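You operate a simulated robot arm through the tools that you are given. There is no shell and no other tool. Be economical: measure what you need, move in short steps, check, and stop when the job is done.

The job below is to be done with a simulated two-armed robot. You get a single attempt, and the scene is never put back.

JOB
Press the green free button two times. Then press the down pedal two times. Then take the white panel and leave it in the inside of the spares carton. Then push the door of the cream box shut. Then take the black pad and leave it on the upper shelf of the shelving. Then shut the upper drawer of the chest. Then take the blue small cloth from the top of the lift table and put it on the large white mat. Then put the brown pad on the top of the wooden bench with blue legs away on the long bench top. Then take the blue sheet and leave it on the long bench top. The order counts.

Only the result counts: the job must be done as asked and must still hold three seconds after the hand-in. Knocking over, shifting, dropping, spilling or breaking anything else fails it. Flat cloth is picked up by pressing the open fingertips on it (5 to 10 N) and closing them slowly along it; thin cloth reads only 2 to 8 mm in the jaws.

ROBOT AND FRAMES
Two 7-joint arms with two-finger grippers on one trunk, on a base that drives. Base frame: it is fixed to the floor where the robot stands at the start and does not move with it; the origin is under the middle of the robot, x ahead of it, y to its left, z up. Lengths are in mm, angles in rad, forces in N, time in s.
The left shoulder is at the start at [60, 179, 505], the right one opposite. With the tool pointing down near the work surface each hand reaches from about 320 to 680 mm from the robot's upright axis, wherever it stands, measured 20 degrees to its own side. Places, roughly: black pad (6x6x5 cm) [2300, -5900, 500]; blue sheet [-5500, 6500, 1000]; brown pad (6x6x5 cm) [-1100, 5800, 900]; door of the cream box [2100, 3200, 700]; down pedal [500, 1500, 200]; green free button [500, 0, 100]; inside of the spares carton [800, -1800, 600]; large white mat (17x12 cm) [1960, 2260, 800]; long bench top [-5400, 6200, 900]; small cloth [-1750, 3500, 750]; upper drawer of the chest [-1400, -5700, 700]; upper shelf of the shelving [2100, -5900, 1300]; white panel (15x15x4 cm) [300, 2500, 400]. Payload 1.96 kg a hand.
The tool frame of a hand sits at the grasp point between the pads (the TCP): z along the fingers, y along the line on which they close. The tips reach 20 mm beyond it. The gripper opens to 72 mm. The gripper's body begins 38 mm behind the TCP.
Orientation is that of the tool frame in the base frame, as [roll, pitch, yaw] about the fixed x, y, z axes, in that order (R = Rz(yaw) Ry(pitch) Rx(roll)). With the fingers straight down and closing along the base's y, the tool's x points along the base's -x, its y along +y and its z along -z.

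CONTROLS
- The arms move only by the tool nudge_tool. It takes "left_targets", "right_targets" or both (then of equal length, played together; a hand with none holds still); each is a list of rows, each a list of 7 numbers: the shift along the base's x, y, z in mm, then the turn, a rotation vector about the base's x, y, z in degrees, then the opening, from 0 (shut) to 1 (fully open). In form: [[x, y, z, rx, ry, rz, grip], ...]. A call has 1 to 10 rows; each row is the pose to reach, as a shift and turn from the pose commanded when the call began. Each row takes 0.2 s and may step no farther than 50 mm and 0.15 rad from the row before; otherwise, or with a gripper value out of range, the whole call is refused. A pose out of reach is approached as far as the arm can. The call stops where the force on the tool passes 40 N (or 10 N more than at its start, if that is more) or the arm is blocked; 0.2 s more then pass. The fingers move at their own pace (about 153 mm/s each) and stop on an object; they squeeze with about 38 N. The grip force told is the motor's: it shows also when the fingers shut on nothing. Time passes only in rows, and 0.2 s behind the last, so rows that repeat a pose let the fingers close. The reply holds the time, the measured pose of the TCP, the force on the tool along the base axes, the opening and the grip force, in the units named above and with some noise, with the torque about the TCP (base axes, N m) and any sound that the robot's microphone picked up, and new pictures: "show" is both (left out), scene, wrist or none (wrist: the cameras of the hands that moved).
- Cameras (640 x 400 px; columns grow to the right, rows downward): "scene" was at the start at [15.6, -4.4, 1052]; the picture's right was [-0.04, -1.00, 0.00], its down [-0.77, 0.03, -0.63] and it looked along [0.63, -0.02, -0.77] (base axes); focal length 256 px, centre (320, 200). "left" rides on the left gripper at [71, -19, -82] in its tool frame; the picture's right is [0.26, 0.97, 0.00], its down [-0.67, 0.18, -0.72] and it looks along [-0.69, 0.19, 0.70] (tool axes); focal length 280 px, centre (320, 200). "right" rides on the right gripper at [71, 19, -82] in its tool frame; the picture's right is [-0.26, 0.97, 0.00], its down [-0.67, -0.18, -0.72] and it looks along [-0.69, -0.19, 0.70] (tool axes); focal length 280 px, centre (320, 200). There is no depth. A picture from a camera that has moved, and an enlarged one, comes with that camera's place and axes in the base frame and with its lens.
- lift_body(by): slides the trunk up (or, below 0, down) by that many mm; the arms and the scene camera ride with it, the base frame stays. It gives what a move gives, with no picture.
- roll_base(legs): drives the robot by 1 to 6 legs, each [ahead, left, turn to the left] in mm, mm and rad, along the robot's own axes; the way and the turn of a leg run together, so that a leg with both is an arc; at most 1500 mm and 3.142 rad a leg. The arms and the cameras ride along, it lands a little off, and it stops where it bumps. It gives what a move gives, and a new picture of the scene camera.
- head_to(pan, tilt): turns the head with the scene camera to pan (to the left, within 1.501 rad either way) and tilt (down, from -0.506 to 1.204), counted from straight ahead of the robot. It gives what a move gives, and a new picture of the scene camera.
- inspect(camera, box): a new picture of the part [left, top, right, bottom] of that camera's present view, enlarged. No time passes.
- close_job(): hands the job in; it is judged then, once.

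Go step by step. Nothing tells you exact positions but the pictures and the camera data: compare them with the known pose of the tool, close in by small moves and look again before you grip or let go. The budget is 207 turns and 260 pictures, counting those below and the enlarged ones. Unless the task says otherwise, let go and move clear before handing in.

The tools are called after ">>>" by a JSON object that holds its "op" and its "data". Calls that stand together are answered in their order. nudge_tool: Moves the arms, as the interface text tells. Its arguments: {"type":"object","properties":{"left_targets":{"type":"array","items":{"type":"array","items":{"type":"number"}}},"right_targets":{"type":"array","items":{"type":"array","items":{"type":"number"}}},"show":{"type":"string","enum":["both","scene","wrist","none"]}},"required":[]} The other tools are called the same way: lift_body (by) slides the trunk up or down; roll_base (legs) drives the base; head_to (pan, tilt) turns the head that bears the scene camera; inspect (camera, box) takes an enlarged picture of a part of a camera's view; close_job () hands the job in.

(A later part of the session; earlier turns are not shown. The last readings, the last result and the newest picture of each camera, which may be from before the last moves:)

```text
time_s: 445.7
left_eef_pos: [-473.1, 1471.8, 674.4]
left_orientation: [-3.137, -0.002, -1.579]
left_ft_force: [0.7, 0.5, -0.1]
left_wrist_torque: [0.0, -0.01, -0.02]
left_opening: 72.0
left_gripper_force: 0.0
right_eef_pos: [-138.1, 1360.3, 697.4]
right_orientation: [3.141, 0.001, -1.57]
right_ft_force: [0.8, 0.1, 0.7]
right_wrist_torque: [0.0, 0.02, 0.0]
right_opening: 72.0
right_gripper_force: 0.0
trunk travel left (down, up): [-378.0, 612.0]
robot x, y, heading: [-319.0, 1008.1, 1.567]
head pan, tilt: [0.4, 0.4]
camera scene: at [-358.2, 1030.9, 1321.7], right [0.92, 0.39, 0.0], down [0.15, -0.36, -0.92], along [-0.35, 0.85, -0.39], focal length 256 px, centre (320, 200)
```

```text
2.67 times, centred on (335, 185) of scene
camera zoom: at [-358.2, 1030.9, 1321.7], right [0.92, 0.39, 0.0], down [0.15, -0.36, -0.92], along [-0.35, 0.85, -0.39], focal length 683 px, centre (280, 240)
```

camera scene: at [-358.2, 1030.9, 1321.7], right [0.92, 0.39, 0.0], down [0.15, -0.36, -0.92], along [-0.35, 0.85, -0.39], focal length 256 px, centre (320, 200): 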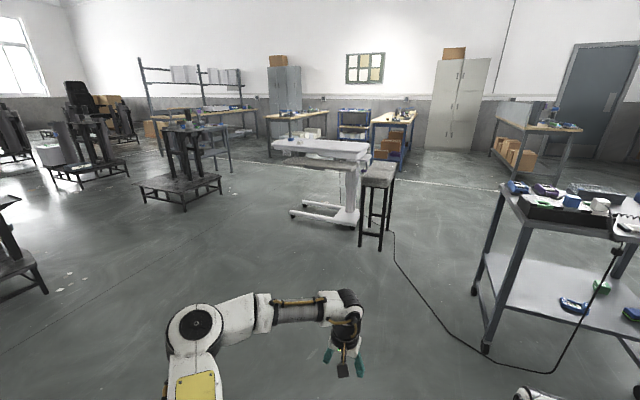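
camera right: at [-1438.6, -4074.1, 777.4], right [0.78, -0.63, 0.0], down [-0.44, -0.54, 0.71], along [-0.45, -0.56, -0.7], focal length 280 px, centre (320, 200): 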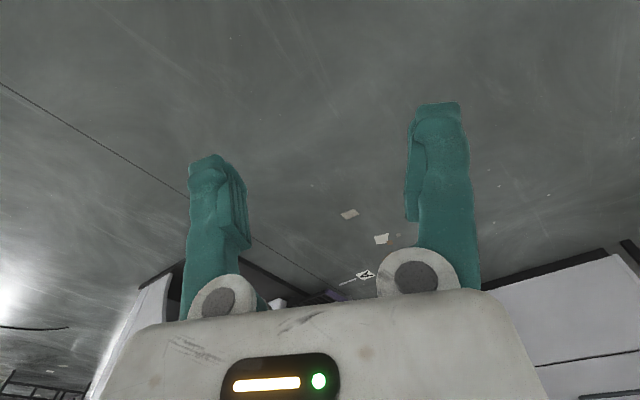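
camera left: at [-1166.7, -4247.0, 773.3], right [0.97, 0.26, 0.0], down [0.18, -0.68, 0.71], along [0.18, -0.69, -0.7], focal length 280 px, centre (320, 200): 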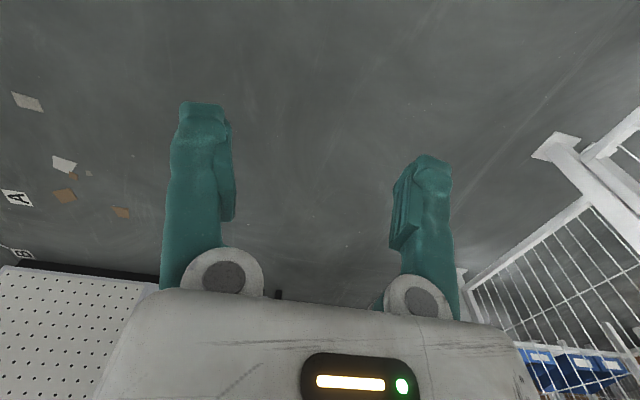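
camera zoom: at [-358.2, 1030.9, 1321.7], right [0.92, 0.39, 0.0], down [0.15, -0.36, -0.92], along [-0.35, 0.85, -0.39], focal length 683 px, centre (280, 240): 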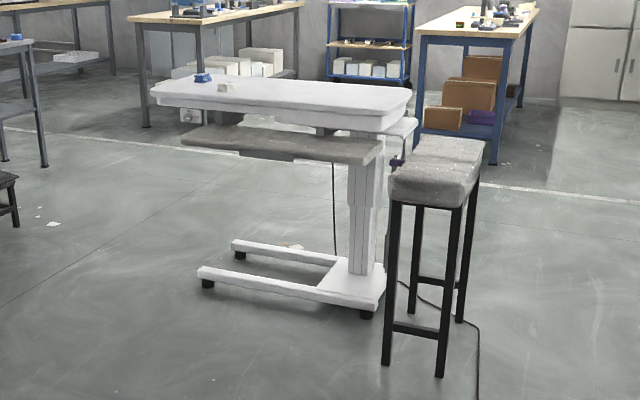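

The lift table has blue and beige things on its left end. I'll go around to stand in front of that end.

>>> {"op": "roll_base", "data": {"legs": [[900, 0, 0], [0, 1430, 0], [500, 0, 0]]}}

>>> {"op": "head_to", "data": {"pan": 0.0, "tilt": 0.6}}

>>> {"op": "inspect", "data": {"camera": "scene", "box": [200, 80, 520, 280]}}

```text
time_s: 459.6
left_eef_pos: [-1922.7, 2841.7, 674.4]
left_orientation: [-3.139, -0.001, -1.546]
left_ft_force: [0.1, 0.8, 0.3]
left_wrist_torque: [0.0, -0.02, 0.03]
left_opening: 72.0
left_gripper_force: 0.1
right_eef_pos: [-1584.6, 2741.8, 697.0]
right_orientation: [3.138, -0.002, -1.537]
right_ft_force: [0.8, -0.1, -0.8]
right_wrist_torque: [0.01, 0.04, -0.01]
right_opening: 72.1
right_gripper_force: 0.1
trunk travel left (down, up): [-378.0, 612.0]
robot x, y, heading: [-1755.9, 2381.8, 1.597]
head pan, tilt: [0.4, 0.4]
camera scene: at [-1792.1, 2405.1, 1321.7], right [0.91, 0.42, 0.0], down [0.16, -0.35, -0.92], along [-0.38, 0.84, -0.39], focal length 256 px, centre (320, 200)
```

scene: 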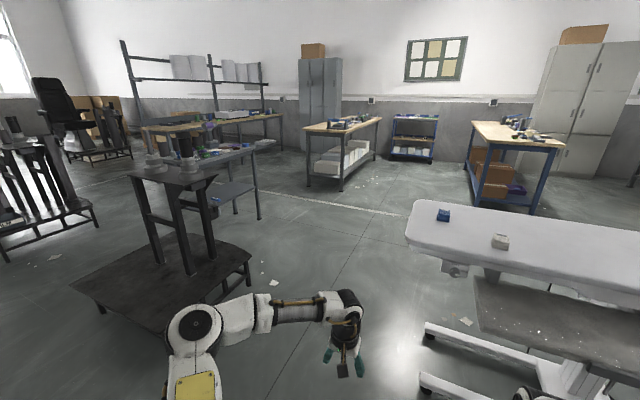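

```text
time_s: 460.5
left_eef_pos: [-1923.3, 2841.2, 674.0]
left_orientation: [-3.135, -0.002, -1.547]
left_ft_force: [-0.5, -0.2, -0.1]
left_wrist_torque: [-0.01, -0.01, 0.0]
left_opening: 72.4
left_gripper_force: 0.1
right_eef_pos: [-1584.1, 2741.7, 695.9]
right_orientation: [3.139, 0.0, -1.538]
right_ft_force: [0.5, 0.1, -0.7]
right_wrist_torque: [-0.01, 0.0, 0.04]
right_opening: 72.1
right_gripper_force: 0.1
trunk travel left (down, up): [-378.0, 612.0]
robot x, y, heading: [-1752.9, 2381.8, 1.607]
head pan, tilt: [0.0, 0.6]
camera scene: at [-1756.2, 2408.6, 1303.5], right [1.0, 0.03, 0.0], down [0.02, -0.56, -0.83], along [-0.02, 0.82, -0.56], focal length 256 px, centre (320, 200)
```

scene: 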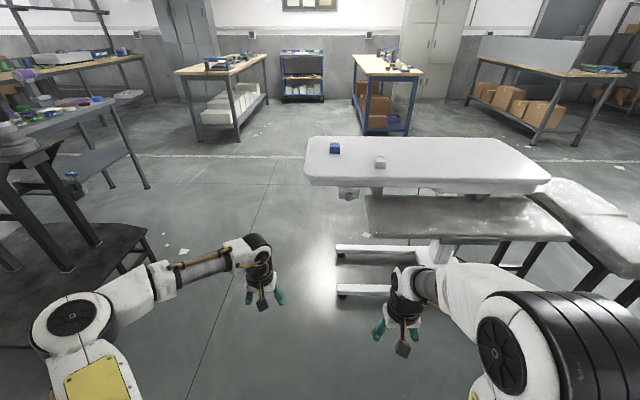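

```text
2.00 times, centred on (360, 180) of scene
camera zoom: at [-1756.2, 2408.6, 1303.5], right [1.0, 0.03, 0.0], down [0.02, -0.56, -0.83], along [-0.02, 0.82, -0.56], focal length 512 px, centre (240, 240)
```

zoom: 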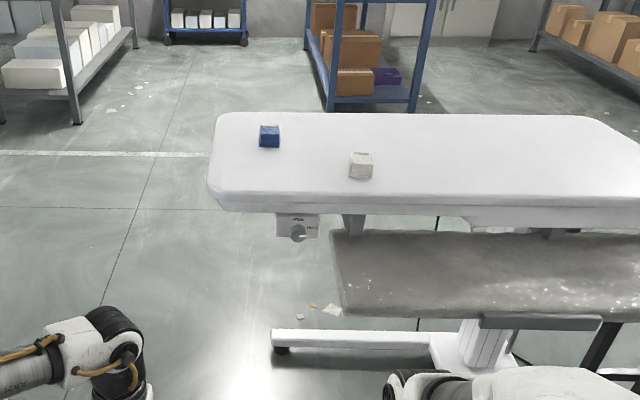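

The blue folded cloth sits at about [-1716, 3505, 840] near the table's left end (table top ≈ 830, front edge y≈3200). I'll raise the trunk and bring the right hand over it.

>>> {"op": "lift_body", "data": {"by": 230}}

>>> {"op": "roll_base", "data": {"legs": [[0, 150, -0.035], [420, 0, 0]]}}

>>> {"op": "head_to", "data": {"pan": -0.3, "tilt": 0.8}}

>>> {"op": "inspect", "data": {"camera": "right", "box": [0, 0, 640, 400]}}

```text
time_s: 462.9
left_eef_pos: [-1923.0, 2841.7, 903.6]
left_orientation: [-3.139, -0.001, -1.545]
left_ft_force: [1.4, 0.2, 0.4]
left_wrist_torque: [0.0, 0.02, 0.01]
left_opening: 72.0
left_gripper_force: 0.1
right_eef_pos: [-1583.6, 2742.6, 925.9]
right_orientation: [3.138, -0.001, -1.538]
right_ft_force: [0.4, 0.3, 0.4]
right_wrist_torque: [0.03, 0.02, 0.01]
right_opening: 71.9
right_gripper_force: 0.1
trunk travel left (down, up): [-608.0, 382.0]
robot x, y, heading: [-1754.6, 2379.1, 1.6]
head pan, tilt: [0.0, 0.6]
```

```text
time_s: 466.5
left_eef_pos: [-2060.7, 3263.0, 903.7]
left_orientation: [-3.137, -0.001, -1.569]
left_ft_force: [-0.6, 0.0, -0.9]
left_wrist_torque: [-0.01, 0.01, -0.03]
left_opening: 72.1
left_gripper_force: 0.1
right_eef_pos: [-1725.1, 3156.0, 927.4]
right_orientation: [3.139, -0.003, -1.561]
right_ft_force: [0.6, 0.7, -0.3]
right_wrist_torque: [0.0, -0.03, 0.02]
right_opening: 72.0
right_gripper_force: 0.1
trunk travel left (down, up): [-608.0, 382.0]
robot x, y, heading: [-1902.9, 2797.5, 1.573]
head pan, tilt: [0.0, 0.6]
camera scene: at [-1904.8, 2826.5, 1533.5], right [1.0, 0.01, 0.0], down [0.0, -0.57, -0.82], along [0.0, 0.82, -0.57], focal length 256 px, centre (320, 200)
```

scene: 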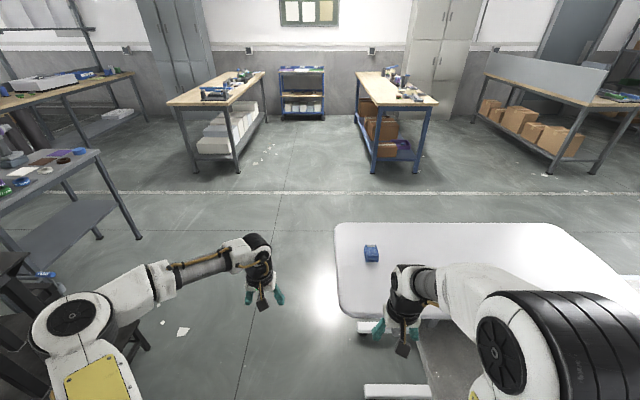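

```text
time_s: 467.3
left_eef_pos: [-2060.9, 3263.1, 903.7]
left_orientation: [-3.138, -0.002, -1.569]
left_ft_force: [0.3, 0.5, -0.8]
left_wrist_torque: [-0.01, -0.05, -0.01]
left_opening: 71.9
left_gripper_force: 0.0
right_eef_pos: [-1725.0, 3155.4, 926.7]
right_orientation: [3.139, 0.001, -1.56]
right_ft_force: [0.0, 0.5, 0.1]
right_wrist_torque: [-0.03, -0.01, 0.01]
right_opening: 71.6
right_gripper_force: 0.1
trunk travel left (down, up): [-608.0, 382.0]
robot x, y, heading: [-1901.5, 2797.7, 1.574]
head pan, tilt: [-0.3, 0.799]
camera scene: at [-1881.0, 2814.4, 1516.7], right [0.96, -0.29, 0.0], down [-0.21, -0.69, -0.7], along [0.2, 0.67, -0.72], focal length 256 px, centre (320, 200)
```

scene: 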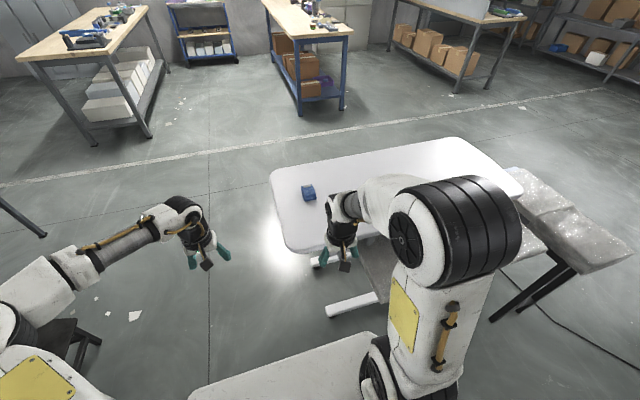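

```text
1.00 times, centred on (320, 200) of right (not enlarged: the box is as wide or as high as the picture)
camera zoom: at [-1743.1, 3084.7, 1007.5], right [-0.97, 0.25, 0.0], down [0.18, 0.68, 0.71], along [0.18, 0.69, -0.7], focal length 280 px, centre (320, 200)
```

zoom: 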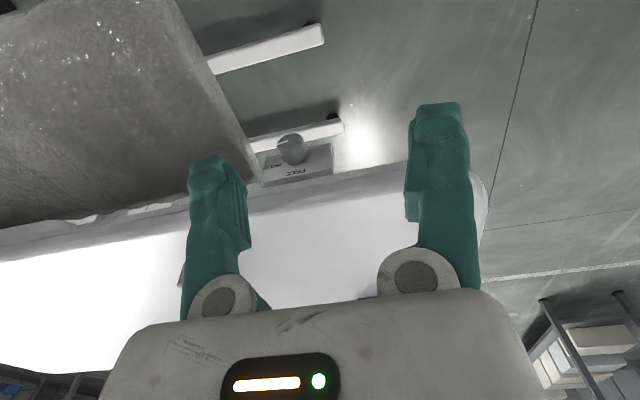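

Cloth confirmed at about [-1721, 3492]. I'll go 140 mm closer and extend the right arm over it.

>>> {"op": "roll_base", "data": {"legs": [[140, 0, 0]]}}

>>> {"op": "nudge_tool", "data": {"right_targets": [[0, 40, 0, 0, 0, 0, 1], [0, 80, 0, 0, 0, 0, 1], [2, 120, 0, 0, 0, 0, 1], [4, 150, -10, 0, 0, 0, 1]]}}

>>> {"op": "inspect", "data": {"camera": "right", "box": [220, 100, 440, 300]}}

```text
time_s: 468.6
left_eef_pos: [-2063.4, 3401.2, 903.9]
left_orientation: [-3.14, -0.002, -1.568]
left_ft_force: [-0.2, 0.5, 0.7]
left_wrist_torque: [-0.04, -0.04, 0.02]
left_opening: 72.1
left_gripper_force: 0.0
right_eef_pos: [-1726.3, 3294.8, 927.6]
right_orientation: [3.136, -0.001, -1.558]
right_ft_force: [-0.5, 0.5, -0.1]
right_wrist_torque: [-0.03, -0.02, 0.03]
right_opening: 72.0
right_gripper_force: 0.0
trunk travel left (down, up): [-608.0, 382.0]
robot x, y, heading: [-1903.4, 2935.7, 1.576]
head pan, tilt: [-0.3, 0.799]
camera scene: at [-1881.8, 2954.7, 1516.6], right [0.96, -0.29, 0.0], down [-0.21, -0.69, -0.7], along [0.2, 0.67, -0.72], focal length 256 px, centre (320, 200)
```

scene: 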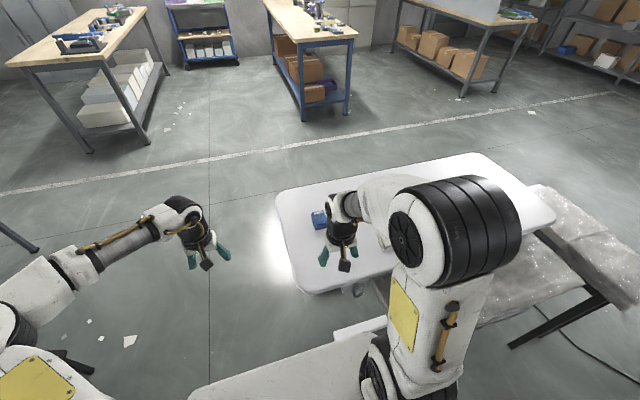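

```text
time_s: 469.6
left_eef_pos: [-2062.7, 3402.0, 903.4]
left_orientation: [-3.137, -0.002, -1.57]
left_ft_force: [-0.9, 0.0, -0.2]
left_wrist_torque: [0.01, 0.01, -0.02]
left_opening: 72.1
left_gripper_force: 0.0
right_eef_pos: [-1721.2, 3444.1, 915.1]
right_orientation: [3.137, -0.002, -1.557]
right_ft_force: [0.2, 0.2, -0.6]
right_wrist_torque: [0.02, -0.01, 0.01]
right_opening: 71.9
right_gripper_force: 0.0
trunk travel left (down, up): [-608.0, 382.0]
robot x, y, heading: [-1903.6, 2938.4, 1.577]
head pan, tilt: [-0.3, 0.799]
camera scene: at [-1881.7, 2954.8, 1516.6], right [0.96, -0.29, 0.0], down [-0.21, -0.69, -0.7], along [0.2, 0.67, -0.72], focal length 256 px, centre (320, 200)
camera right: at [-1739.4, 3374.5, 996.8], right [-0.97, 0.25, 0.0], down [0.18, 0.68, 0.71], along [0.18, 0.69, -0.7], focal length 280 px, centre (320, 200)
```

scene: 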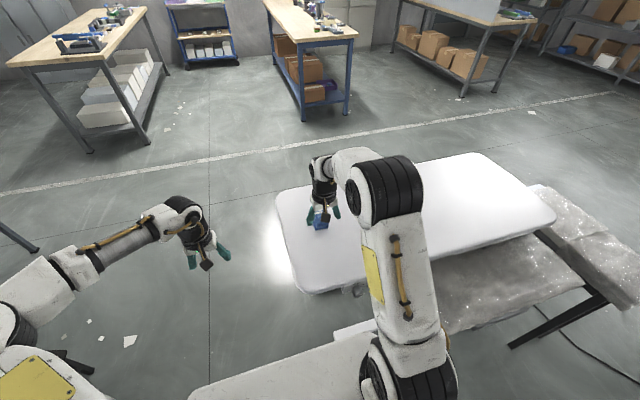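
right: 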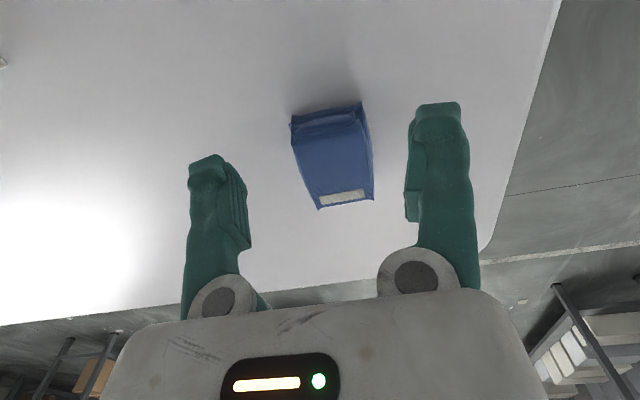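

```text
2.00 times, centred on (330, 200) of right
camera zoom: at [-1739.4, 3374.5, 996.8], right [-0.97, 0.25, 0.0], down [0.18, 0.68, 0.71], along [0.18, 0.69, -0.7], focal length 561 px, centre (300, 200)
```

zoom: 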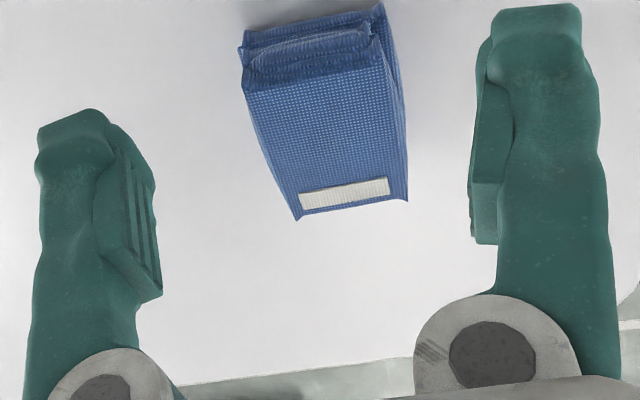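

The cloth is a folded block about 43 × 59 mm, centred at [-1720, 3497], table top ≈ 814. I'll move over it and lower around it.

>>> {"op": "nudge_tool", "data": {"right_targets": [[0, 30, 0, 0, 0, 0, 1], [1, 53, 0, 0, 0, 0, 1], [1, 53, -30, 0, 0, 0, 1], [1, 53, -55, 0, 0, 0, 1], [1, 53, -68, 0, 0, 0, 1], [1, 53, -74, 0, 0, 0, 1]]}}

```text
time_s: 471.0
left_eef_pos: [-2063.8, 3399.4, 904.4]
left_orientation: [-3.136, 0.001, -1.569]
left_ft_force: [0.4, 0.1, -0.7]
left_wrist_torque: [0.01, -0.02, 0.04]
left_opening: 71.8
left_gripper_force: 0.1
right_eef_pos: [-1721.2, 3499.9, 852.7]
right_orientation: [3.141, 0.018, -1.558]
right_ft_force: [-0.5, -5.9, 21.3]
right_wrist_torque: [-0.18, -0.16, -0.19]
right_opening: 71.9
right_gripper_force: 0.0
right hand out of reach, approached as far as the arm can: row 1, 2, 3
trunk travel left (down, up): [-608.0, 382.0]
robot x, y, heading: [-1900.3, 2935.5, 1.578]
head pan, tilt: [-0.3, 0.799]
stopped in row 6 (right hand): the force on the tool passed its limit at 47 N (the readings are from after the stop); the commanded pose is now the measured one
camera scene: at [-1883.1, 2949.7, 1516.9], right [0.96, -0.29, 0.0], down [-0.21, -0.68, -0.7], along [0.2, 0.67, -0.71], focal length 256 px, centre (320, 200)
camera right: at [-1740.0, 3428.4, 931.0], right [-0.97, 0.25, 0.01], down [0.18, 0.66, 0.73], along [0.18, 0.7, -0.69], focal length 280 px, centre (320, 200)
```

scene: 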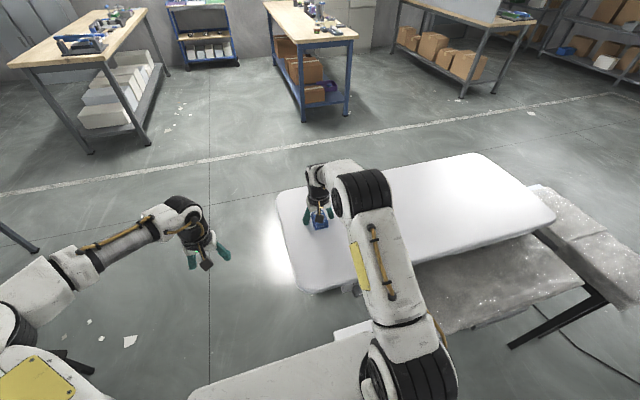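
right: 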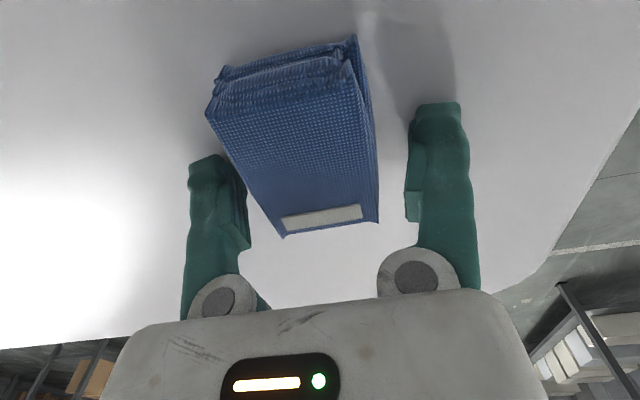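

The fingertips touch the table (top ≈ 832). I'll raise 3 mm, shift back 12 mm to the cloth's centre and close.

>>> {"op": "nudge_tool", "data": {"right_targets": [[0, -6, 4, 0, 0, 0, 1], [0, -13, 4, 0, 0, 0, 1], [0, -13, 3, 0, 0, 0, 0.6], [0, -13, 3, 0, 0, 0, 0.3], [0, -13, 3, 0, 0, 0, 0], [0, -13, 3, 0, 0, 0, 0], [0, -13, 30, 0, 0, 0, 0], [0, -13, 60, 0, 0, 0, 0]]}}

```text
time_s: 472.8
left_eef_pos: [-2063.7, 3400.4, 902.1]
left_orientation: [-3.137, -0.002, -1.567]
left_ft_force: [-0.8, -0.4, -0.1]
left_wrist_torque: [0.01, 0.02, -0.02]
left_opening: 72.2
left_gripper_force: 0.0
right_eef_pos: [-1722.5, 3487.6, 897.0]
right_orientation: [3.139, 0.009, -1.56]
right_ft_force: [-0.7, 0.7, -0.6]
right_wrist_torque: [0.0, -0.03, -0.01]
right_opening: 49.0
right_gripper_force: 38.2
right hand out of reach, approached as far as the arm can: row 8
trunk travel left (down, up): [-608.0, 382.0]
robot x, y, heading: [-1906.6, 2934.6, 1.577]
head pan, tilt: [-0.3, 0.799]
camera scene: at [-1881.8, 2953.1, 1516.4], right [0.96, -0.29, 0.0], down [-0.21, -0.69, -0.7], along [0.2, 0.67, -0.72], focal length 256 px, centre (320, 200)
camera right: at [-1740.3, 3415.9, 976.5], right [-0.97, 0.25, 0.0], down [0.18, 0.67, 0.72], along [0.18, 0.7, -0.69], focal length 280 px, centre (320, 200)
```

scene: 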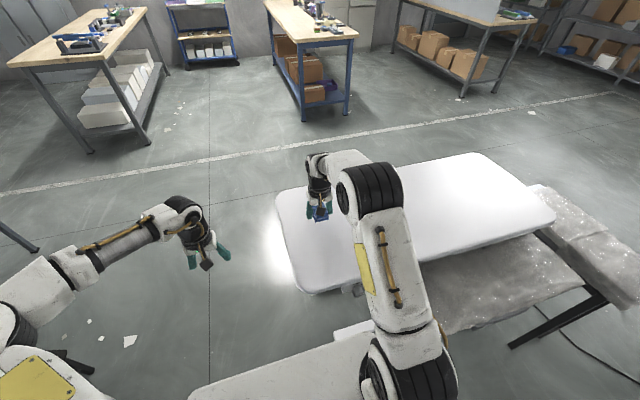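
right: 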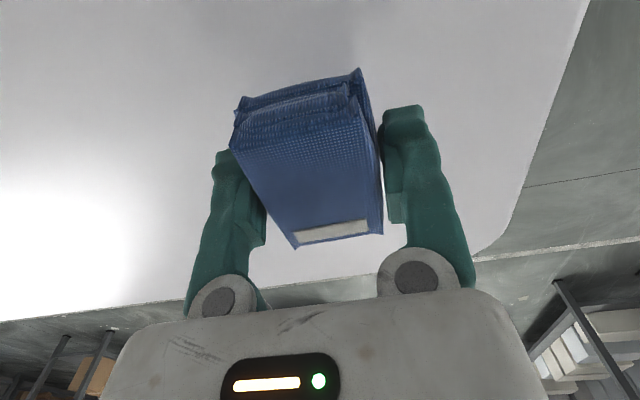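

The cloth block is held. I'll raise, back off, and go around the north side (west of the lift table, then east along y≈4300), avoiding the floor cable.

>>> {"op": "lift_body", "data": {"by": 120}}

>>> {"op": "nudge_tool", "data": {"right_targets": [[0, -45, 0, 0, 0, 0, 0], [0, -90, 0, 0, 0, 0, 0], [0, -130, 0, 0, 0, 0, 0]], "show": "none"}}

>>> {"op": "roll_base", "data": {"legs": [[-120, 0, 0], [0, 280, 0], [750, 0, 0], [780, 0, 0]]}}

>>> {"op": "head_to", "data": {"pan": -1.2, "tilt": 0.4}}

```text
time_s: 474.3
left_eef_pos: [-2062.3, 3400.9, 1022.7]
left_orientation: [-3.138, -0.001, -1.566]
left_ft_force: [0.0, 1.0, -0.4]
left_wrist_torque: [-0.02, -0.05, 0.02]
left_opening: 72.2
left_gripper_force: 0.1
right_eef_pos: [-1721.4, 3488.3, 1017.1]
right_orientation: [3.139, 0.012, -1.558]
right_ft_force: [0.6, -0.3, -0.6]
right_wrist_torque: [0.0, -0.01, 0.02]
right_opening: 49.3
right_gripper_force: 38.1
trunk travel left (down, up): [-728.0, 262.0]
robot x, y, heading: [-1904.9, 2934.6, 1.578]
head pan, tilt: [-0.3, 0.799]
```

```text
time_s: 475.1
left_eef_pos: [-2061.8, 3401.1, 1024.9]
left_orientation: [-3.139, 0.001, -1.568]
left_ft_force: [0.4, 0.1, -0.7]
left_wrist_torque: [0.01, 0.03, -0.01]
left_opening: 71.8
left_gripper_force: 0.1
right_eef_pos: [-1723.6, 3354.7, 1016.5]
right_orientation: [3.14, 0.015, -1.559]
right_ft_force: [0.1, -0.1, -1.0]
right_wrist_torque: [0.02, -0.03, -0.01]
right_opening: 48.7
right_gripper_force: 37.8
trunk travel left (down, up): [-728.0, 262.0]
robot x, y, heading: [-1904.7, 2935.7, 1.58]
head pan, tilt: [-0.3, 0.799]
```

```text
time_s: 485.5
left_eef_pos: [-2350.1, 4845.1, 1022.6]
left_orientation: [-3.139, -0.002, -1.565]
left_ft_force: [-0.3, -0.5, -0.3]
left_wrist_torque: [0.01, 0.04, -0.02]
left_opening: 71.9
left_gripper_force: 0.1
right_eef_pos: [-2011.6, 4801.7, 1015.9]
right_orientation: [3.139, 0.013, -1.558]
right_ft_force: [0.5, 0.4, -0.7]
right_wrist_torque: [0.01, -0.03, 0.02]
right_opening: 48.9
right_gripper_force: 38.0
trunk travel left (down, up): [-728.0, 262.0]
robot x, y, heading: [-2193.0, 4380.2, 1.582]
head pan, tilt: [-0.3, 0.799]
camera scene: at [-2168.7, 4397.5, 1636.6], right [0.96, -0.29, 0.0], down [-0.21, -0.69, -0.7], along [0.2, 0.67, -0.72], focal length 256 px, centre (320, 200)
```

scene: 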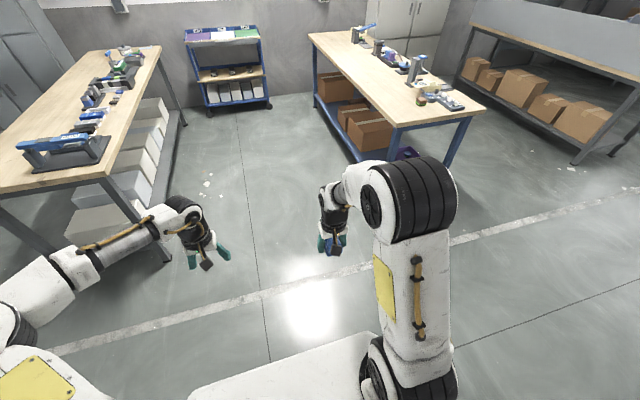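

```text
time_s: 486.7
left_eef_pos: [-2350.8, 4843.4, 1024.0]
left_orientation: [-3.139, -0.001, -1.566]
left_ft_force: [-1.3, 0.5, 0.9]
left_wrist_torque: [-0.03, -0.02, 0.0]
left_opening: 71.9
left_gripper_force: 0.1
right_eef_pos: [-2010.0, 4801.1, 1016.4]
right_orientation: [3.14, 0.013, -1.557]
right_ft_force: [0.3, -1.1, -0.9]
right_wrist_torque: [-0.01, -0.01, 0.01]
right_opening: 49.1
right_gripper_force: 37.5
trunk travel left (down, up): [-728.0, 262.0]
robot x, y, heading: [-2193.8, 4383.4, 1.578]
head pan, tilt: [-1.201, 0.4]
camera scene: at [-2105.8, 4354.7, 1671.7], right [0.37, -0.93, 0.0], down [-0.36, -0.14, -0.92], along [0.86, 0.34, -0.39], focal length 256 px, centre (320, 200)
```

scene: 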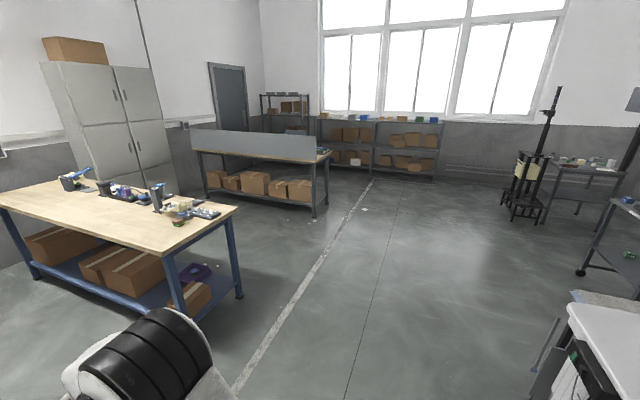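

The way east along y≈4380 is clear. I'll strafe right to x≈1300, then go back south in the corridor west of the mat table.

>>> {"op": "roll_base", "data": {"legs": [[0, -1180, 0], [0, -1180, 0], [0, -1130, 0], [-900, 0, 0], [-1000, 0, 0]]}}

>>> {"op": "head_to", "data": {"pan": -1.3, "tilt": 0.55}}

```text
time_s: 512.7
left_eef_pos: [1100.7, 2936.4, 1023.2]
left_orientation: [-3.138, -0.002, -1.606]
left_ft_force: [0.1, 0.3, -0.5]
left_wrist_torque: [-0.02, 0.01, 0.0]
left_opening: 72.1
left_gripper_force: 0.1
right_eef_pos: [1438.5, 2879.5, 1016.7]
right_orientation: [3.139, 0.014, -1.597]
right_ft_force: [-1.0, 0.1, -0.7]
right_wrist_torque: [0.02, 0.02, 0.02]
right_opening: 48.8
right_gripper_force: 38.0
trunk travel left (down, up): [-728.0, 262.0]
robot x, y, heading: [1241.8, 2470.2, 1.54]
head pan, tilt: [-1.201, 0.4]
camera scene: at [1326.0, 2437.6, 1671.7], right [0.33, -0.94, 0.0], down [-0.37, -0.13, -0.92], along [0.87, 0.31, -0.39], focal length 256 px, centre (320, 200)
```

scene: 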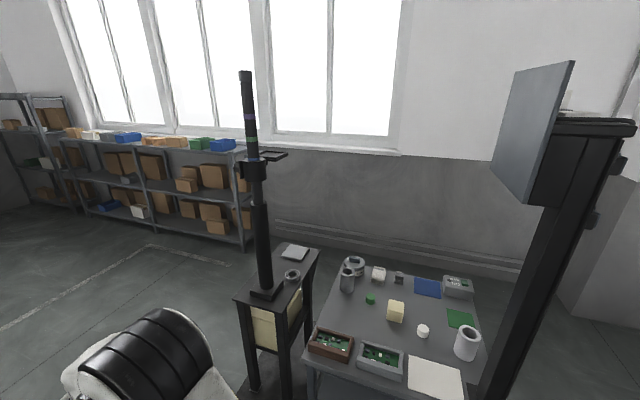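

```text
time_s: 513.4
left_eef_pos: [1100.6, 2936.8, 1023.5]
left_orientation: [-3.139, -0.002, -1.607]
left_ft_force: [0.0, 0.0, -0.7]
left_wrist_torque: [-0.01, -0.01, 0.01]
left_opening: 71.9
left_gripper_force: 0.0
right_eef_pos: [1438.3, 2879.7, 1017.6]
right_orientation: [3.14, 0.012, -1.599]
right_ft_force: [-0.7, 0.0, -1.7]
right_wrist_torque: [-0.03, 0.01, 0.04]
right_opening: 49.1
right_gripper_force: 38.0
trunk travel left (down, up): [-728.0, 262.0]
robot x, y, heading: [1241.2, 2470.3, 1.546]
head pan, tilt: [-1.3, 0.55]
camera scene: at [1325.9, 2428.0, 1658.1], right [0.24, -0.97, 0.0], down [-0.51, -0.12, -0.85], along [0.83, 0.2, -0.52], focal length 256 px, centre (320, 200)
```

scene: 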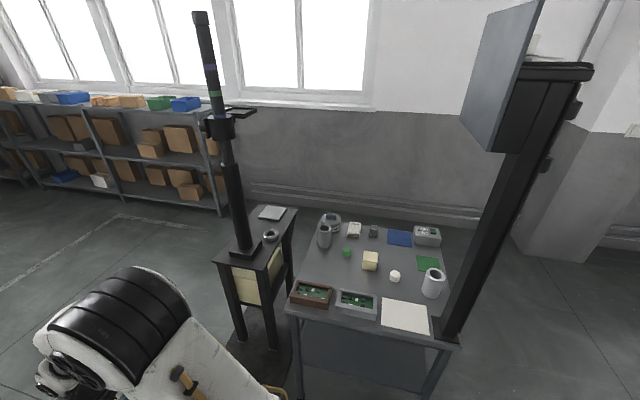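

The white mat spans x 1910–2036, y 2177–2345 at z≈800. I'll turn to face it and drive closer.

>>> {"op": "roll_base", "data": {"legs": [[0, 0, -1.546], [175, 0, 0]]}}

>>> {"op": "head_to", "data": {"pan": -0.3, "tilt": 0.85}}

```text
time_s: 518.6
left_eef_pos: [1877.6, 2641.1, 1022.8]
left_orientation: [-3.138, -0.002, -3.119]
left_ft_force: [-0.4, -0.4, -0.1]
left_wrist_torque: [0.04, 0.01, 0.01]
left_opening: 72.2
left_gripper_force: 0.1
right_eef_pos: [1842.1, 2300.7, 1015.8]
right_orientation: [3.141, 0.012, -3.111]
right_ft_force: [0.6, -0.4, -0.7]
right_wrist_torque: [-0.02, 0.05, 0.01]
right_opening: 48.8
right_gripper_force: 38.3
trunk travel left (down, up): [-728.0, 262.0]
robot x, y, heading: [1416.2, 2473.3, 0.031]
head pan, tilt: [-1.3, 0.55]
camera scene: at [1384.5, 2384.1, 1658.0], right [-0.96, -0.29, 0.0], down [-0.15, 0.5, -0.85], along [0.25, -0.82, -0.52], focal length 256 px, centre (320, 200)
```

scene: 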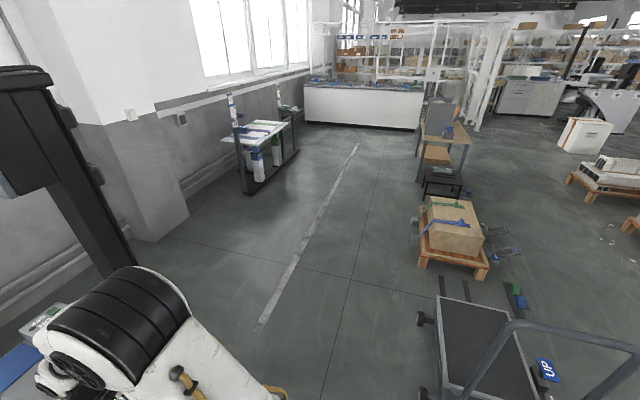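

```text
time_s: 519.9
left_eef_pos: [1878.5, 2641.2, 1024.0]
left_orientation: [-3.138, -0.001, -3.118]
left_ft_force: [-0.2, -1.3, 0.2]
left_wrist_torque: [-0.01, -0.03, -0.02]
left_opening: 72.3
left_gripper_force: 0.0
right_eef_pos: [1842.1, 2301.0, 1016.7]
right_orientation: [3.138, 0.012, -3.111]
right_ft_force: [-0.4, 0.8, -0.3]
right_wrist_torque: [-0.02, 0.01, -0.01]
right_opening: 48.9
right_gripper_force: 37.7
trunk travel left (down, up): [-728.0, 262.0]
robot x, y, heading: [1418.4, 2475.5, 0.034]
head pan, tilt: [-0.3, 0.85]
camera scene: at [1433.4, 2448.7, 1632.6], right [-0.27, -0.96, 0.0], down [-0.72, 0.2, -0.66], along [0.64, -0.18, -0.75], focal length 256 px, centre (320, 200)
```

scene: 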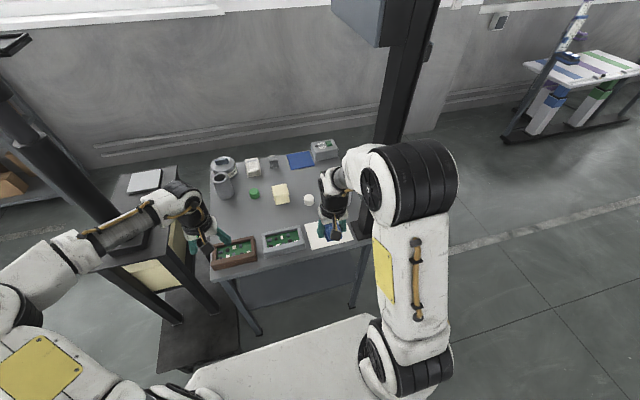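

>>> {"op": "nudge_tool", "data": {"right_targets": [[44, -13, 0, 0, 0, 0, 0], [88, -26, 0, 0, 0, 0, 0], [130, -38, -5, 0, 0, 0, 0], [130, -38, -50, 0, 0, 0, 0], [130, -38, -95, 0, 0, 0, 0], [130, -38, -130, 0, 0, 0, 0]]}}

>>> {"op": "inspect", "data": {"camera": "scene", "box": [240, 140, 420, 280]}}

```text
time_s: 521.3
left_eef_pos: [1878.2, 2641.3, 1023.5]
left_orientation: [-3.137, -0.001, -3.119]
left_ft_force: [0.2, 0.0, 0.2]
left_wrist_torque: [0.03, 0.04, -0.01]
left_opening: 72.1
left_gripper_force: 0.0
right_eef_pos: [1971.5, 2263.3, 888.8]
right_orientation: [3.139, 0.012, -3.108]
right_ft_force: [-0.2, -0.3, -1.0]
right_wrist_torque: [0.0, -0.01, 0.01]
right_opening: 49.1
right_gripper_force: 38.0
trunk travel left (down, up): [-728.0, 262.0]
robot x, y, heading: [1419.4, 2474.0, 0.026]
head pan, tilt: [-0.3, 0.85]
camera scene: at [1434.4, 2448.6, 1632.6], right [-0.27, -0.96, 0.0], down [-0.72, 0.2, -0.66], along [0.64, -0.18, -0.75], focal length 256 px, centre (320, 200)
camera right: at [1899.6, 2281.2, 967.2], right [0.23, 0.97, 0.01], down [0.67, -0.16, 0.72], along [0.71, -0.16, -0.69], focal length 280 px, centre (320, 200)
```

scene: 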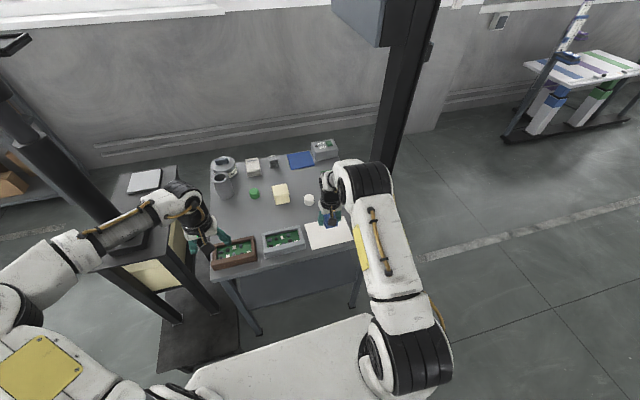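
right: 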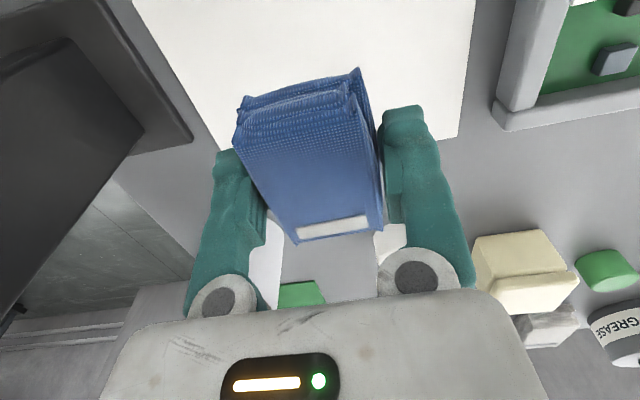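

```text
2.86 times, centred on (330, 210) of scene
camera zoom: at [1434.4, 2448.6, 1632.6], right [-0.27, -0.96, 0.0], down [-0.72, 0.2, -0.66], along [0.64, -0.18, -0.75], focal length 732 px, centre (291, 171)
```

zoom: 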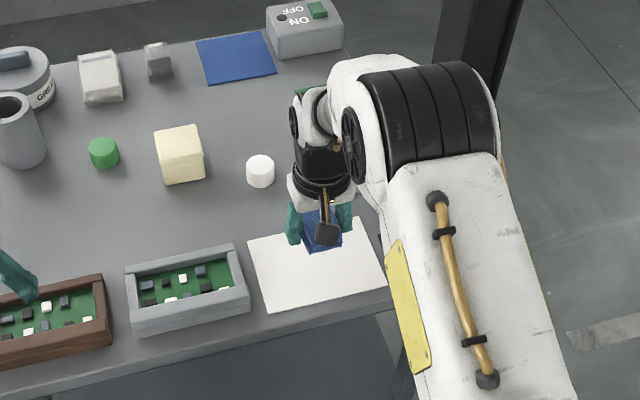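

The block is over the mat; the elbow is close to the monitor mast, so I'll place it slightly left and nearer on the mat while lowering.

>>> {"op": "nudge_tool", "data": {"right_targets": [[-10, 12, -15, 0, 0, 0, 0], [-16, 24, -30, 0, 0, 0, 0], [-16, 24, -45, 0, 0, 0, 0], [-16, 24, -54, 0, 0, 0, 0], [-16, 24, -60, 0, 0, 0, 0]]}}

```text
time_s: 522.5
left_eef_pos: [1878.1, 2641.5, 1024.1]
left_orientation: [-3.137, -0.002, -3.118]
left_ft_force: [-0.3, 0.5, -0.1]
left_wrist_torque: [-0.02, 0.01, -0.02]
left_opening: 72.1
left_gripper_force: 0.0
right_eef_pos: [1956.8, 2287.8, 826.4]
right_orientation: [3.14, 0.012, -3.111]
right_ft_force: [1.1, 0.0, 0.1]
right_wrist_torque: [-0.01, 0.01, 0.02]
right_opening: 49.0
right_gripper_force: 38.4
trunk travel left (down, up): [-728.0, 262.0]
robot x, y, heading: [1419.7, 2471.1, 0.027]
head pan, tilt: [-0.3, 0.85]
camera scene: at [1433.4, 2448.8, 1632.6], right [-0.27, -0.96, 0.0], down [-0.72, 0.2, -0.66], along [0.64, -0.18, -0.75], focal length 256 px, centre (320, 200)
camera right: at [1883.5, 2304.4, 905.9], right [0.23, 0.97, 0.01], down [0.67, -0.16, 0.72], along [0.71, -0.16, -0.69], focal length 280 px, centre (320, 200)
```

scene: 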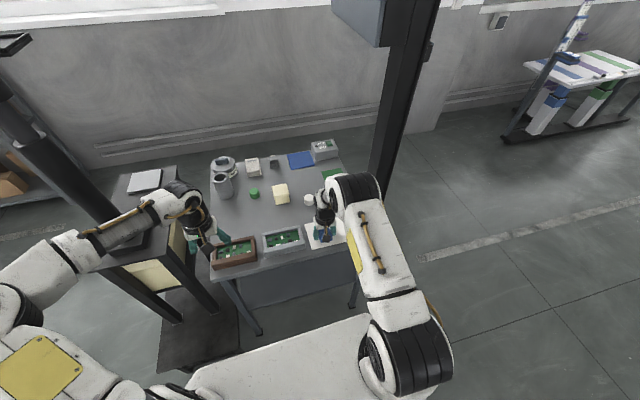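
right: 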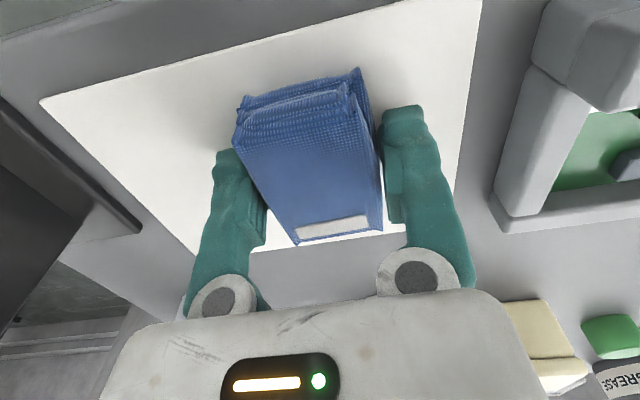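

Still no contact at 826; the block is within the mat's outline. I'll continue down gently.

>>> {"op": "nudge_tool", "data": {"right_targets": [[0, 0, -5, 0, 0, 0, 0], [0, 0, -9, 0, 0, 0, 0], [0, 0, -13, 0, 0, 0, 0]], "show": "none"}}

```text
time_s: 523.0
left_eef_pos: [1875.4, 2641.7, 1025.1]
left_orientation: [-3.135, 0.004, -3.12]
left_ft_force: [-0.6, 0.0, -0.2]
left_wrist_torque: [-0.01, 0.01, 0.01]
left_opening: 72.1
left_gripper_force: 0.1
right_eef_pos: [1954.8, 2287.4, 825.3]
right_orientation: [3.142, 0.023, -3.11]
right_ft_force: [-9.9, -0.1, 27.7]
right_wrist_torque: [-0.03, 1.11, -0.04]
right_opening: 49.0
right_gripper_force: 37.7
trunk travel left (down, up): [-728.0, 262.0]
robot x, y, heading: [1418.5, 2470.1, 0.03]
head pan, tilt: [-0.3, 0.85]
stopped in row 2 (right hand): the force on the tool passed its limit at 49 N (the readings are from after the stop); the commanded pose is now the measured one
```

Contact. I'll ease up slightly, open, and withdraw upward.

>>> {"op": "nudge_tool", "data": {"right_targets": [[0, 0, 2, 0, 0, 0, 0], [0, 0, 2, 0, 0, 0, 0.9], [0, 0, 2, 0, 0, 0, 0.95], [0, 0, 30, 0, 0, 0, 0.95], [0, 0, 75, 0, 0, 0, 0.95], [-10, 5, 120, 0, 0, 0, 0.95], [-40, 15, 155, 0, 0, 0, 0.95], [-80, 25, 180, 0, 0, 0, 0.95]], "show": "scene"}}

>>> {"op": "inspect", "data": {"camera": "scene", "box": [240, 140, 420, 280]}}

```text
time_s: 524.9
left_eef_pos: [1876.1, 2641.0, 1024.8]
left_orientation: [-3.138, 0.0, -3.117]
left_ft_force: [-1.0, 0.1, -0.2]
left_wrist_torque: [0.0, -0.05, 0.02]
left_opening: 72.1
left_gripper_force: 0.0
right_eef_pos: [1877.4, 2308.7, 1004.6]
right_orientation: [3.141, 0.021, -3.111]
right_ft_force: [-0.1, -0.6, 0.3]
right_wrist_torque: [0.0, 0.0, 0.0]
right_opening: 68.7
right_gripper_force: 0.1
trunk travel left (down, up): [-728.0, 262.0]
robot x, y, heading: [1423.9, 2474.5, 0.035]
head pan, tilt: [-0.3, 0.85]
camera scene: at [1430.7, 2449.4, 1632.6], right [-0.27, -0.96, 0.0], down [-0.72, 0.2, -0.66], along [0.64, -0.18, -0.75], focal length 256 px, centre (320, 200)
```

scene: 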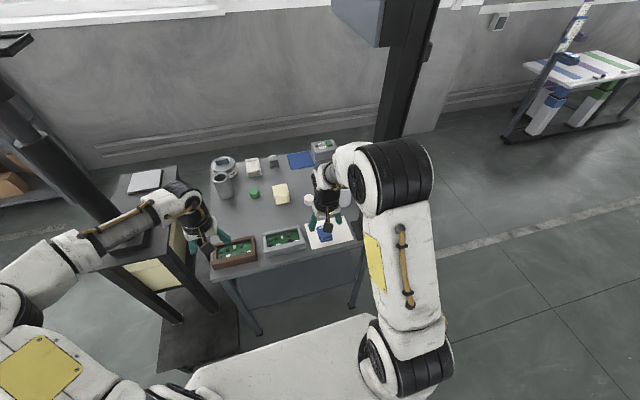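

```text
2.86 times, centred on (330, 210) of scene
camera zoom: at [1430.7, 2449.4, 1632.6], right [-0.27, -0.96, 0.0], down [-0.72, 0.2, -0.66], along [0.64, -0.18, -0.75], focal length 732 px, centre (291, 171)
```

zoom: 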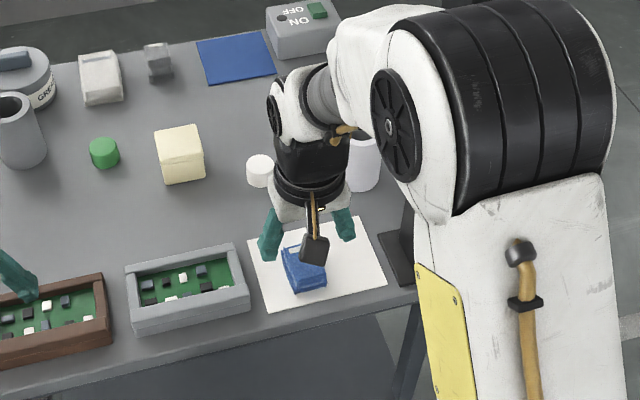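

The cloth lies on the white mat. Next the brown pad on the blue-legged bench at [-1100, 5800]. I'll back off, turn north and drive there.

>>> {"op": "roll_base", "data": {"legs": [[-190, 0, 0], [0, 0, 1.535], [1000, 0, 0], [900, 0, 0], [0, 1200, 0], [0, 1150, 0]]}}

>>> {"op": "head_to", "data": {"pan": 0.0, "tilt": 0.6}}

```text
time_s: 550.5
left_eef_pos: [-1286.0, 4829.3, 1022.9]
left_orientation: [-3.138, -0.002, -1.575]
left_ft_force: [0.7, 0.2, -0.2]
left_wrist_torque: [-0.02, 0.0, -0.02]
left_opening: 72.0
left_gripper_force: 0.0
right_eef_pos: [-954.3, 4821.2, 1001.7]
right_orientation: [3.14, 0.019, -1.568]
right_ft_force: [0.7, -0.2, -0.3]
right_wrist_torque: [0.0, -0.02, 0.0]
right_opening: 68.5
right_gripper_force: 0.0
trunk travel left (down, up): [-728.0, 262.0]
robot x, y, heading: [-1133.6, 4368.1, 1.57]
head pan, tilt: [-0.3, 0.85]
camera scene: at [-1109.5, 4378.2, 1632.6], right [0.95, -0.3, 0.0], down [-0.22, -0.72, -0.66], along [0.2, 0.63, -0.75], focal length 256 px, centre (320, 200)
```

scene: 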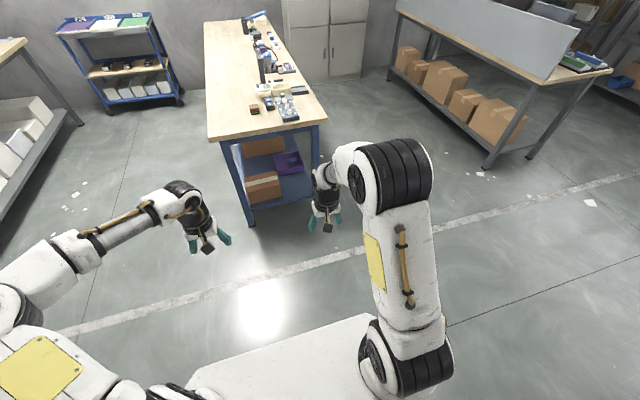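

```text
time_s: 551.2
left_eef_pos: [-1286.3, 4830.6, 1024.3]
left_orientation: [-3.14, -0.002, -1.576]
left_ft_force: [-0.7, -0.9, -0.1]
left_wrist_torque: [0.0, 0.02, 0.0]
left_opening: 71.8
left_gripper_force: 0.0
right_eef_pos: [-954.5, 4820.7, 1002.2]
right_orientation: [3.141, 0.018, -1.567]
right_ft_force: [0.2, -0.9, 0.9]
right_wrist_torque: [-0.01, -0.02, -0.06]
right_opening: 68.5
right_gripper_force: 0.1
trunk travel left (down, up): [-728.0, 262.0]
robot x, y, heading: [-1134.1, 4365.0, 1.567]
head pan, tilt: [0.0, 0.6]
camera scene: at [-1132.3, 4391.9, 1653.4], right [1.0, 0.0, 0.0], down [0.0, -0.57, -0.82], along [0.0, 0.82, -0.57], focal length 256 px, centre (320, 200)
```

scene: 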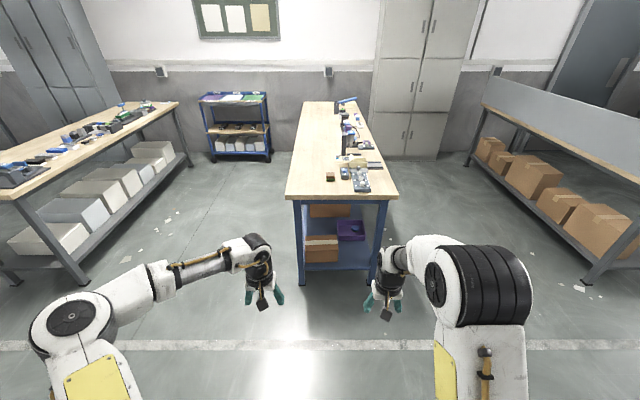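

>>> {"op": "inspect", "data": {"camera": "scene", "box": [270, 90, 430, 220]}}

```text
3.08 times, centred on (350, 155) of scene
camera zoom: at [-1132.3, 4391.9, 1653.4], right [1.0, 0.0, 0.0], down [0.0, -0.57, -0.82], along [0.0, 0.82, -0.57], focal length 788 px, centre (228, 338)
```

zoom: 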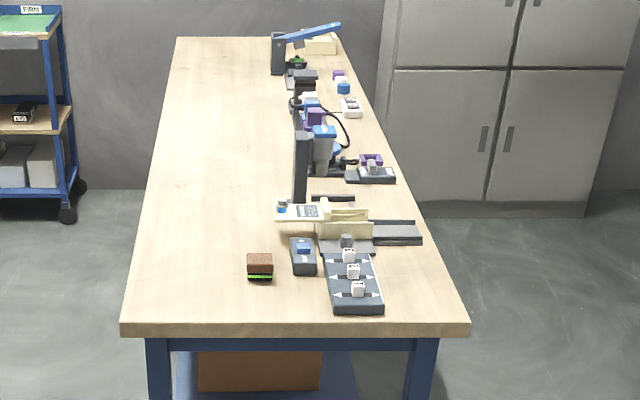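

The brown pad is at about [-1072, 5680] on the near end of the bench. I'll align the right hand with it.

>>> {"op": "roll_base", "data": {"legs": [[0, 135, 0], [700, 0, 0]]}}

>>> {"op": "inspect", "data": {"camera": "right", "box": [0, 0, 640, 400]}}

```text
time_s: 555.9
left_eef_pos: [-1420.2, 5514.7, 1023.4]
left_orientation: [-3.138, -0.001, -1.578]
left_ft_force: [0.3, -0.4, -0.2]
left_wrist_torque: [0.0, -0.01, 0.0]
left_opening: 72.1
left_gripper_force: 0.0
right_eef_pos: [-1089.1, 5504.5, 1003.3]
right_orientation: [3.141, 0.019, -1.568]
right_ft_force: [-0.4, -0.1, 0.2]
right_wrist_torque: [-0.01, -0.01, 0.0]
right_opening: 68.2
right_gripper_force: 0.0
trunk travel left (down, up): [-728.0, 262.0]
robot x, y, heading: [-1266.8, 5047.7, 1.568]
head pan, tilt: [0.0, 0.6]
camera scene: at [-1266.8, 5076.7, 1653.5], right [1.0, 0.0, 0.0], down [0.0, -0.57, -0.82], along [0.0, 0.82, -0.57], focal length 256 px, centre (320, 200)
```

scene: 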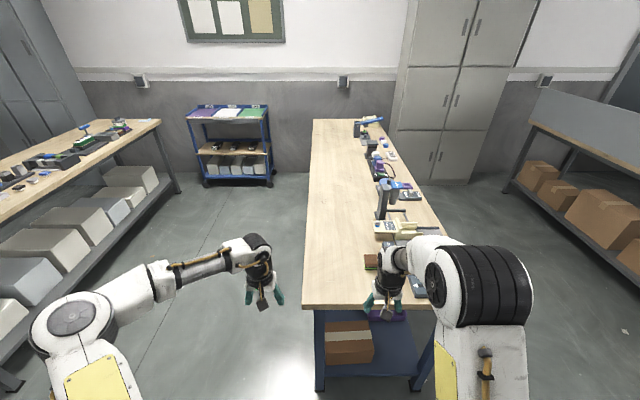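

```text
1.00 times, centred on (320, 200) of right (not enlarged: the box is as wide or as high as the picture)
camera zoom: at [-1106.8, 5433.0, 1081.3], right [-0.97, 0.26, 0.01], down [0.18, 0.66, 0.73], along [0.18, 0.7, -0.69], focal length 280 px, centre (320, 200)
```

zoom: 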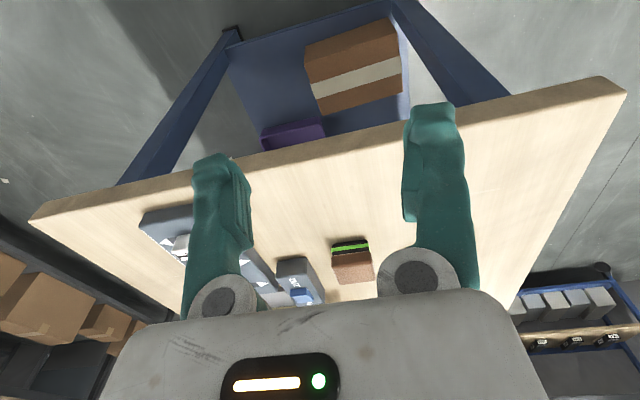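

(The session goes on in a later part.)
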